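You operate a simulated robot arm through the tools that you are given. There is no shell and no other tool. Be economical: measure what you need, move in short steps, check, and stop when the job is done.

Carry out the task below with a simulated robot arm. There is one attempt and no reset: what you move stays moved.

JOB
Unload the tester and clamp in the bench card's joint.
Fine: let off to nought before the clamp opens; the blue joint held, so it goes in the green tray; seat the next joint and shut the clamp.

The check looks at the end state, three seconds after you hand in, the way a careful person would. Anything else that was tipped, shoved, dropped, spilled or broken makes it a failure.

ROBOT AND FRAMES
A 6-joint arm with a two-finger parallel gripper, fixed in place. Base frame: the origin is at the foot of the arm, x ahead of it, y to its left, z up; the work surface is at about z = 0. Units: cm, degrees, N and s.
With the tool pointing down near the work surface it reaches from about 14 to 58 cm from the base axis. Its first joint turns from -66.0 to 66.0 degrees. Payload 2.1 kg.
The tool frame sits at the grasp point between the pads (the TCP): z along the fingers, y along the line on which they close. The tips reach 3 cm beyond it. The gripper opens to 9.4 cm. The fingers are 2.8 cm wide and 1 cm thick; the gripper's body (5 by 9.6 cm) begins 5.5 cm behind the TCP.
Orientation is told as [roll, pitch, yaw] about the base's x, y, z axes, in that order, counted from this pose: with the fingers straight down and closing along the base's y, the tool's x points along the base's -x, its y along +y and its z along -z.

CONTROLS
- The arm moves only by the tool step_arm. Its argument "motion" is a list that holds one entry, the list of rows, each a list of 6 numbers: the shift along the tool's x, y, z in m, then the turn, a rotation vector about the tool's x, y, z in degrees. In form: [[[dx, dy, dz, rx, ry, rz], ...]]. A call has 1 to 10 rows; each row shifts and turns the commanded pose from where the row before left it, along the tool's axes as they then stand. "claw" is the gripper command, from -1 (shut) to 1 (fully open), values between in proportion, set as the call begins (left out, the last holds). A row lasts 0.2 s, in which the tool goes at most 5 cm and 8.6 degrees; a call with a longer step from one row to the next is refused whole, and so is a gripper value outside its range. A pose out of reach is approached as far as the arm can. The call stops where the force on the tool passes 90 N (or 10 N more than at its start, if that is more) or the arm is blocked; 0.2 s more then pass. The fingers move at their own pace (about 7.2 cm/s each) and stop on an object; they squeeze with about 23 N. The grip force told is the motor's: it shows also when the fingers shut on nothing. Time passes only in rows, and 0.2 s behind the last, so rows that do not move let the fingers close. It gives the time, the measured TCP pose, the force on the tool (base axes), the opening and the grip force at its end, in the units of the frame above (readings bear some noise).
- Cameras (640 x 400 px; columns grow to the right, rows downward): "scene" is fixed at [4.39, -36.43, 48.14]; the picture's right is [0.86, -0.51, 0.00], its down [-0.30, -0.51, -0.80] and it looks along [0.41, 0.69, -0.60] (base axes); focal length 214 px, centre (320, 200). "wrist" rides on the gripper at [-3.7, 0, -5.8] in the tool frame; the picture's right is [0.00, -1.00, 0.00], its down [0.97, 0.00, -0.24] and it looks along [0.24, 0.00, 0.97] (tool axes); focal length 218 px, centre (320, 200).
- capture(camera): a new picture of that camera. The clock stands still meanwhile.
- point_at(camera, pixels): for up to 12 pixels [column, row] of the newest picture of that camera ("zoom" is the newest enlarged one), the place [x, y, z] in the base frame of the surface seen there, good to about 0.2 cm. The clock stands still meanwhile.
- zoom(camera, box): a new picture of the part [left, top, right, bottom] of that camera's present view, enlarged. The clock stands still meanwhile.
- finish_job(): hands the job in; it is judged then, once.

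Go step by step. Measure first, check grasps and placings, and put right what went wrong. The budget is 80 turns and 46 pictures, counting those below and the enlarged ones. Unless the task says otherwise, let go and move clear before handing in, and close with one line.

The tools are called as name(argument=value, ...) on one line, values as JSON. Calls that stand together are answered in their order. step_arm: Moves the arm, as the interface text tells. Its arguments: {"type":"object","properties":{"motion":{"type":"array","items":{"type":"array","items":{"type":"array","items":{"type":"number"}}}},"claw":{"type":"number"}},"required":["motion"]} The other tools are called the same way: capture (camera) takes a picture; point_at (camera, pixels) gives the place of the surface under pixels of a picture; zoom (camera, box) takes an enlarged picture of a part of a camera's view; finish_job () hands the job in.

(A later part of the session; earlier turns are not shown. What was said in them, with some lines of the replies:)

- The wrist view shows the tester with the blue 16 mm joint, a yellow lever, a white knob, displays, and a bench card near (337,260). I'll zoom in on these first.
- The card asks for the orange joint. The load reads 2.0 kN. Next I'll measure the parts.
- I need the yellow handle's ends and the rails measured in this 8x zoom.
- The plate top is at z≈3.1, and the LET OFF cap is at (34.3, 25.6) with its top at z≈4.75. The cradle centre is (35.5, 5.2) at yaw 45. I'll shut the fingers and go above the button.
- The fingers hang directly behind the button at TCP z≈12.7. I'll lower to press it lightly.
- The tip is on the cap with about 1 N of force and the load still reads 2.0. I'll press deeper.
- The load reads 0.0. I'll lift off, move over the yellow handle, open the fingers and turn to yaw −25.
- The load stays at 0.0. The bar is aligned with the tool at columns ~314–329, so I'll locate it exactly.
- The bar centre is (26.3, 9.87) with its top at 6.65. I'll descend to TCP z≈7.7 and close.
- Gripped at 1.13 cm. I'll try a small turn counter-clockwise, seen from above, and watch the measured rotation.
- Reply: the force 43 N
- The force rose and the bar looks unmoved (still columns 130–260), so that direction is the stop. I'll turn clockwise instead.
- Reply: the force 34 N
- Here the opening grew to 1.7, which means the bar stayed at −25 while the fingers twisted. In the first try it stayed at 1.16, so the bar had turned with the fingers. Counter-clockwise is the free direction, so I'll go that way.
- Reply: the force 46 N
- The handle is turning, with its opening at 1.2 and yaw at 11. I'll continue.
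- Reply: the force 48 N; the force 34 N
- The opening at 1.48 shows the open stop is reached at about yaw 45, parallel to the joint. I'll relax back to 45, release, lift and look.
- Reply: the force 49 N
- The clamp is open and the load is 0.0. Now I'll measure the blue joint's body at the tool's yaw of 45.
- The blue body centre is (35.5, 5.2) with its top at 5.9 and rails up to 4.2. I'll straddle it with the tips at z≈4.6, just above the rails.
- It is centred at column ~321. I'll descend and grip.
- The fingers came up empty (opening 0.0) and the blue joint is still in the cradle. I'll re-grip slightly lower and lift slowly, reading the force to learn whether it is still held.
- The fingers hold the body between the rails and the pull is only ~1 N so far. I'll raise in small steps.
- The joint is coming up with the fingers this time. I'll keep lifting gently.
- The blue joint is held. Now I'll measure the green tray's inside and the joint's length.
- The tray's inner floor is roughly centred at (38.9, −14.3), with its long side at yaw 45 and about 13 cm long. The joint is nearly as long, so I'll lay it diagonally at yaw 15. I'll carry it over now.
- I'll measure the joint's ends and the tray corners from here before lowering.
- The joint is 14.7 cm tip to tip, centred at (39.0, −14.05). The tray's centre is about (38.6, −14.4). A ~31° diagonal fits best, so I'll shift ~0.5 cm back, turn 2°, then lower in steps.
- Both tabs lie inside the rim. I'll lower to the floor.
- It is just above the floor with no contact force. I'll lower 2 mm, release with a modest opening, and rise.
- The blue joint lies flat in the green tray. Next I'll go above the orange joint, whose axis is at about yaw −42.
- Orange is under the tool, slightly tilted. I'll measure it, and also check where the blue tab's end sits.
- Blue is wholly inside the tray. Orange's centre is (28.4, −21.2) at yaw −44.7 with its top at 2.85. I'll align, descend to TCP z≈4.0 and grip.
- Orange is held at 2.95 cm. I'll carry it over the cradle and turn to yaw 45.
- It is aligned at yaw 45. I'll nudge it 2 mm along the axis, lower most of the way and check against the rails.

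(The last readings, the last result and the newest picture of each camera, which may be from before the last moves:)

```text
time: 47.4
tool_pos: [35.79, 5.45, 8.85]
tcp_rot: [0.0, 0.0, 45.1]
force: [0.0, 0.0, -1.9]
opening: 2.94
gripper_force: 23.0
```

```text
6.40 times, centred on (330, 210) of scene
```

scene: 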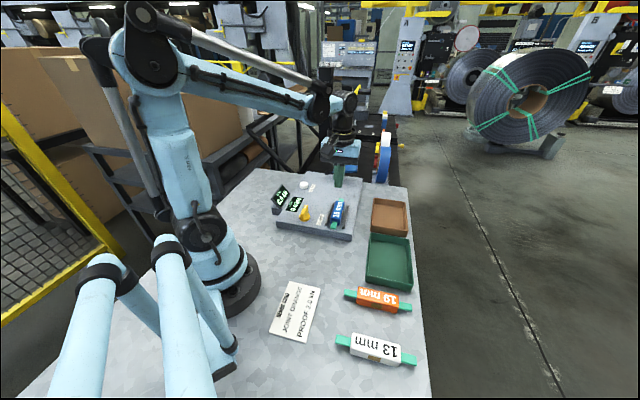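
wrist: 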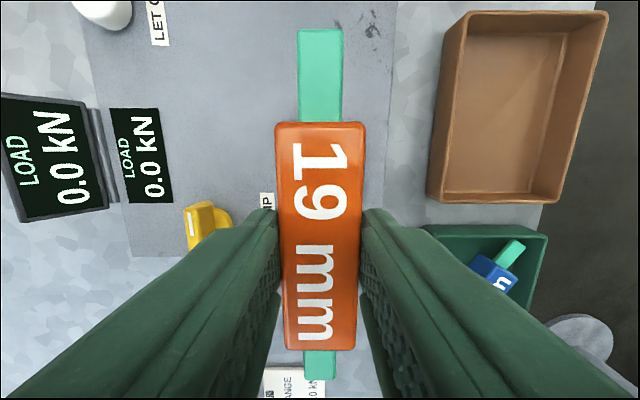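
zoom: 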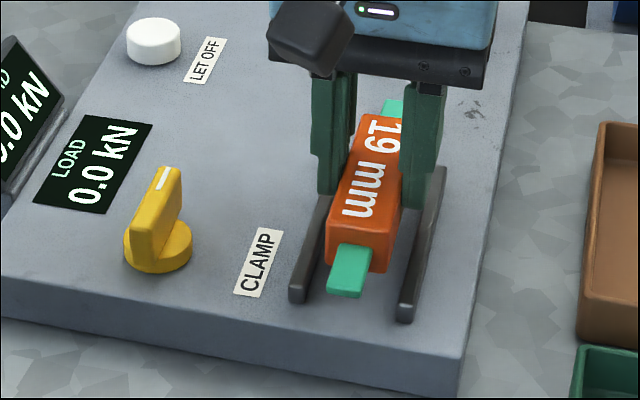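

Orange sits between the rails from above. I'll lower the last 1.7 cm gently.

step_arm(motion=[[[0, 0, 0.006, 0, 0, 0], [0, 0, 0.005, 0, 0, 0], [0, 0, 0.003, 0, 0, 0], [0, 0, 0.002, 0, 0, 0], [0, 0, 0, 0, 0, 0]]])

zoom(camera="scene", box=[280, 180, 380, 240])

```text
time: 48.6
tool_pos: [35.7, 5.41, 7.2]
tcp_rot: [0.0, 0.0, 45.2]
force: [0.2, -1.1, -1.1]
opening: 2.92
gripper_force: 23.0
```

```text
6.40 times, centred on (330, 210) of scene
```

zoom: 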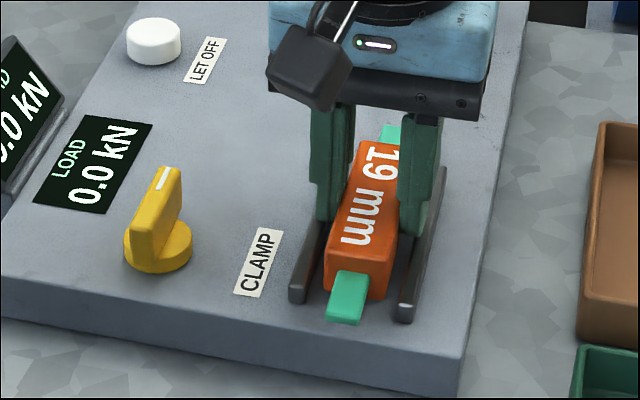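

Mapped into this view, the original blue tab end was at (344,326). Orange's is at (345,323), so it is seated in the same spot. I'll touch down, release slightly and rise.

step_arm(motion=[[[0, 0, 0.001, 0, 0, 0], [0, 0, 0, 0, 0, 0]]])

step_arm(motion=[[[0, 0, 0, 0, 0, 0], [0, 0, 0, 0, 0, 0], [0, 0, -0.02, 0, 0, 0], [0, 0, -0.04, 0, 0, 0], [0, 0, -0.04, 0, 0, 0], [0, 0, 0, 0, 0, 0]]], claw=-0.1)

capture(camera="wrist")

```text
time: 49.2
tool_pos: [35.54, 5.29, 7.19]
tcp_rot: [-0.1, -0.1, 45.1]
force: [-1.5, -3.0, 42.2]
opening: 2.93
gripper_force: 23.1
```

```text
time: 50.6
tool_pos: [35.83, 5.59, 17.1]
tcp_rot: [0.1, 0.0, 45.1]
force: [-0.1, 0.0, -0.3]
opening: 4.22
gripper_force: 0.0
```

```text
6 pictures are left
```

wrist: 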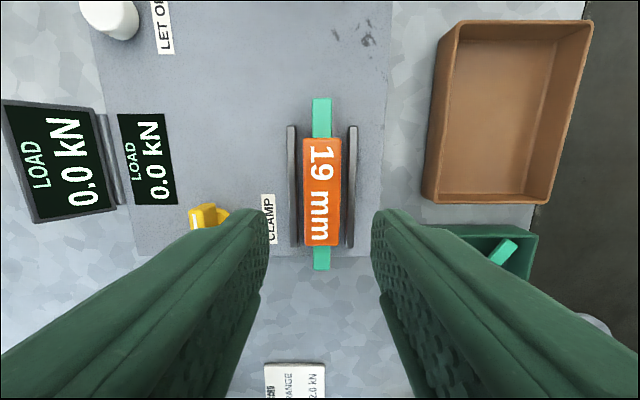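

Orange is centred between the rails. Next I'll move to the yellow handle at (26.3, 9.87), descend and grip at yaw 45.

step_arm(motion=[[[0.0117, 0.0326, 0, 0, 0, 0], [0.0117, 0.0326, 0, 0, 0, 0], [0.0118, 0.0325, 0, 0, 0, 0], [0, 0, 0, 0, 0, 0]]], claw=0.0)

step_arm(motion=[[[0, 0, 0.04, 0, 0, 0], [0, 0, 0.04, 0, 0, 0], [0, 0, 0.013, 0, 0, 0], [0, 0, 0, 0, 0, 0]]])

step_arm(motion=[[[0, 0, 0, 0, 0, 0], [0, 0, 0, 0, 0, 0], [0, 0, 0, 0, 0, 0], [0, 0, 0, 0, 0, 0]]], claw=-1)

```text
time: 51.6
tool_pos: [26.17, 9.9, 17.11]
tcp_rot: [0.0, -0.1, 45.1]
force: [-0.3, 0.1, -0.3]
opening: 4.72
gripper_force: 0.1
```

```text
time: 52.6
tool_pos: [26.08, 10.0, 7.64]
tcp_rot: [-0.1, 0.0, 45.1]
force: [-0.3, -1.5, 0.5]
opening: 4.69
gripper_force: 0.2
```

```text
time: 53.6
tool_pos: [26.04, 9.96, 7.69]
tcp_rot: [-0.2, 0.0, 45.0]
force: [14.9, -14.4, -15.2]
opening: 1.19
gripper_force: 44.9
```

The handle is gripped (1.19). I'll turn clockwise to about −28.

step_arm(motion=[[[0, 0, 0, 0, 0, 6], [0, 0, 0, 0, 0, 6], [0, 0, 0, 0, 0, 6], [0, 0, 0, 0, 0, 6], [0, 0, 0, 0, 0, 6], [0, 0, 0, 0, 0, 6], [0, 0, 0, 0, 0, 6], [0, 0, 0, 0, 0, 6], [0, 0, 0, 0, 0, 0]]])

step_arm(motion=[[[0, 0, 0, 0, 0, 6], [0, 0, 0, 0, 0, 6], [0, 0, 0, 0, 0, 6], [0, 0, 0, 0, 0, 6], [0, 0, 0, 0, 0, 3], [0, 0, 0, 0, 0, 0]]])

```text
time: 55.6
tool_pos: [26.26, 9.93, 7.79]
tcp_rot: [0.0, 0.0, -3.0]
force: [-6.9, 17.0, -41.8]
opening: 1.19
gripper_force: 44.8
```

```text
time: 57.0
tool_pos: [26.2, 9.87, 7.7]
tcp_rot: [0.3, 0.1, -29.9]
force: [-4.4, 20.7, 9.8]
opening: 1.3
gripper_force: 44.9
```

The opening grew to 1.3 at yaw −30, so the shut stop at −25 is reached. I'll relax to −25, release, rise and check.

step_arm(motion=[[[0, 0, 0, 0, 0, -4.5], [0, 0, 0, 0, 0, 0]]])

step_arm(motion=[[[0, 0, 0, 0, 0, 0], [0, 0, 0, 0, 0, 0], [0, 0, -0.03, 0, 0, 0], [0, 0, -0.04, 0, 0, 0], [0, 0, -0.04, 0, 0, 0], [0, 0, -0.04, 0, 0, 0], [0, 0, -0.02, 0, 0, 0], [0, 0, 0, 0, 0, 0]]], claw=0.0)

zoom(camera="scene", box=[280, 190, 360, 240])

capture(camera="scene")

```text
time: 57.6
tool_pos: [26.21, 9.91, 7.73]
tcp_rot: [0.3, 0.0, -25.5]
force: [11.2, 24.8, -4.2]
opening: 1.17
gripper_force: 45.2
```

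```text
time: 59.4
tool_pos: [26.25, 9.55, 24.78]
tcp_rot: [0.1, -0.1, -25.4]
force: [0.5, 0.7, -0.3]
opening: 4.68
gripper_force: 0.1
```

```text
8.00 times, centred on (320, 215) of scene
```

zoom: 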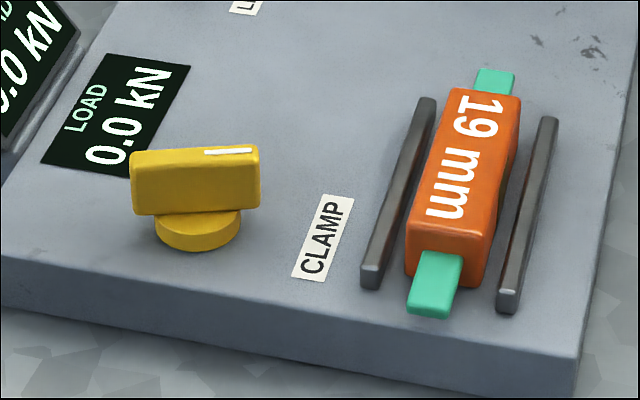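

```text
4 pictures are left
```

scene: 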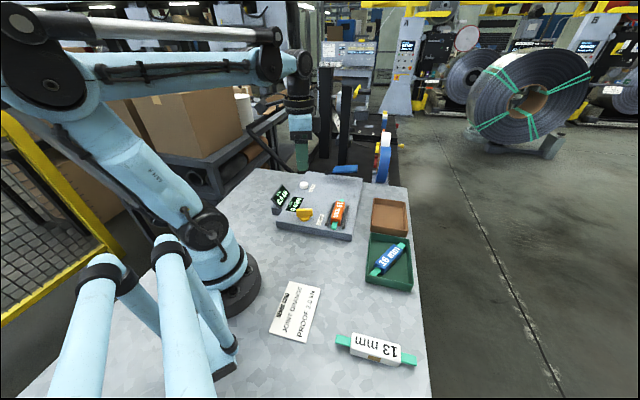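

The handle is back exactly at its shut position, orange sits where blue sat, and the load reads 0.0. Blue is in the green tray, nothing else was disturbed and the arm is clear, so I'm handing in.

finish_job()

```text
The job is handed in.
```

The load was let off to 0.0 kN before the clamp opened, the blue joint is in the green tray, and the orange joint is seated with the clamp shut.
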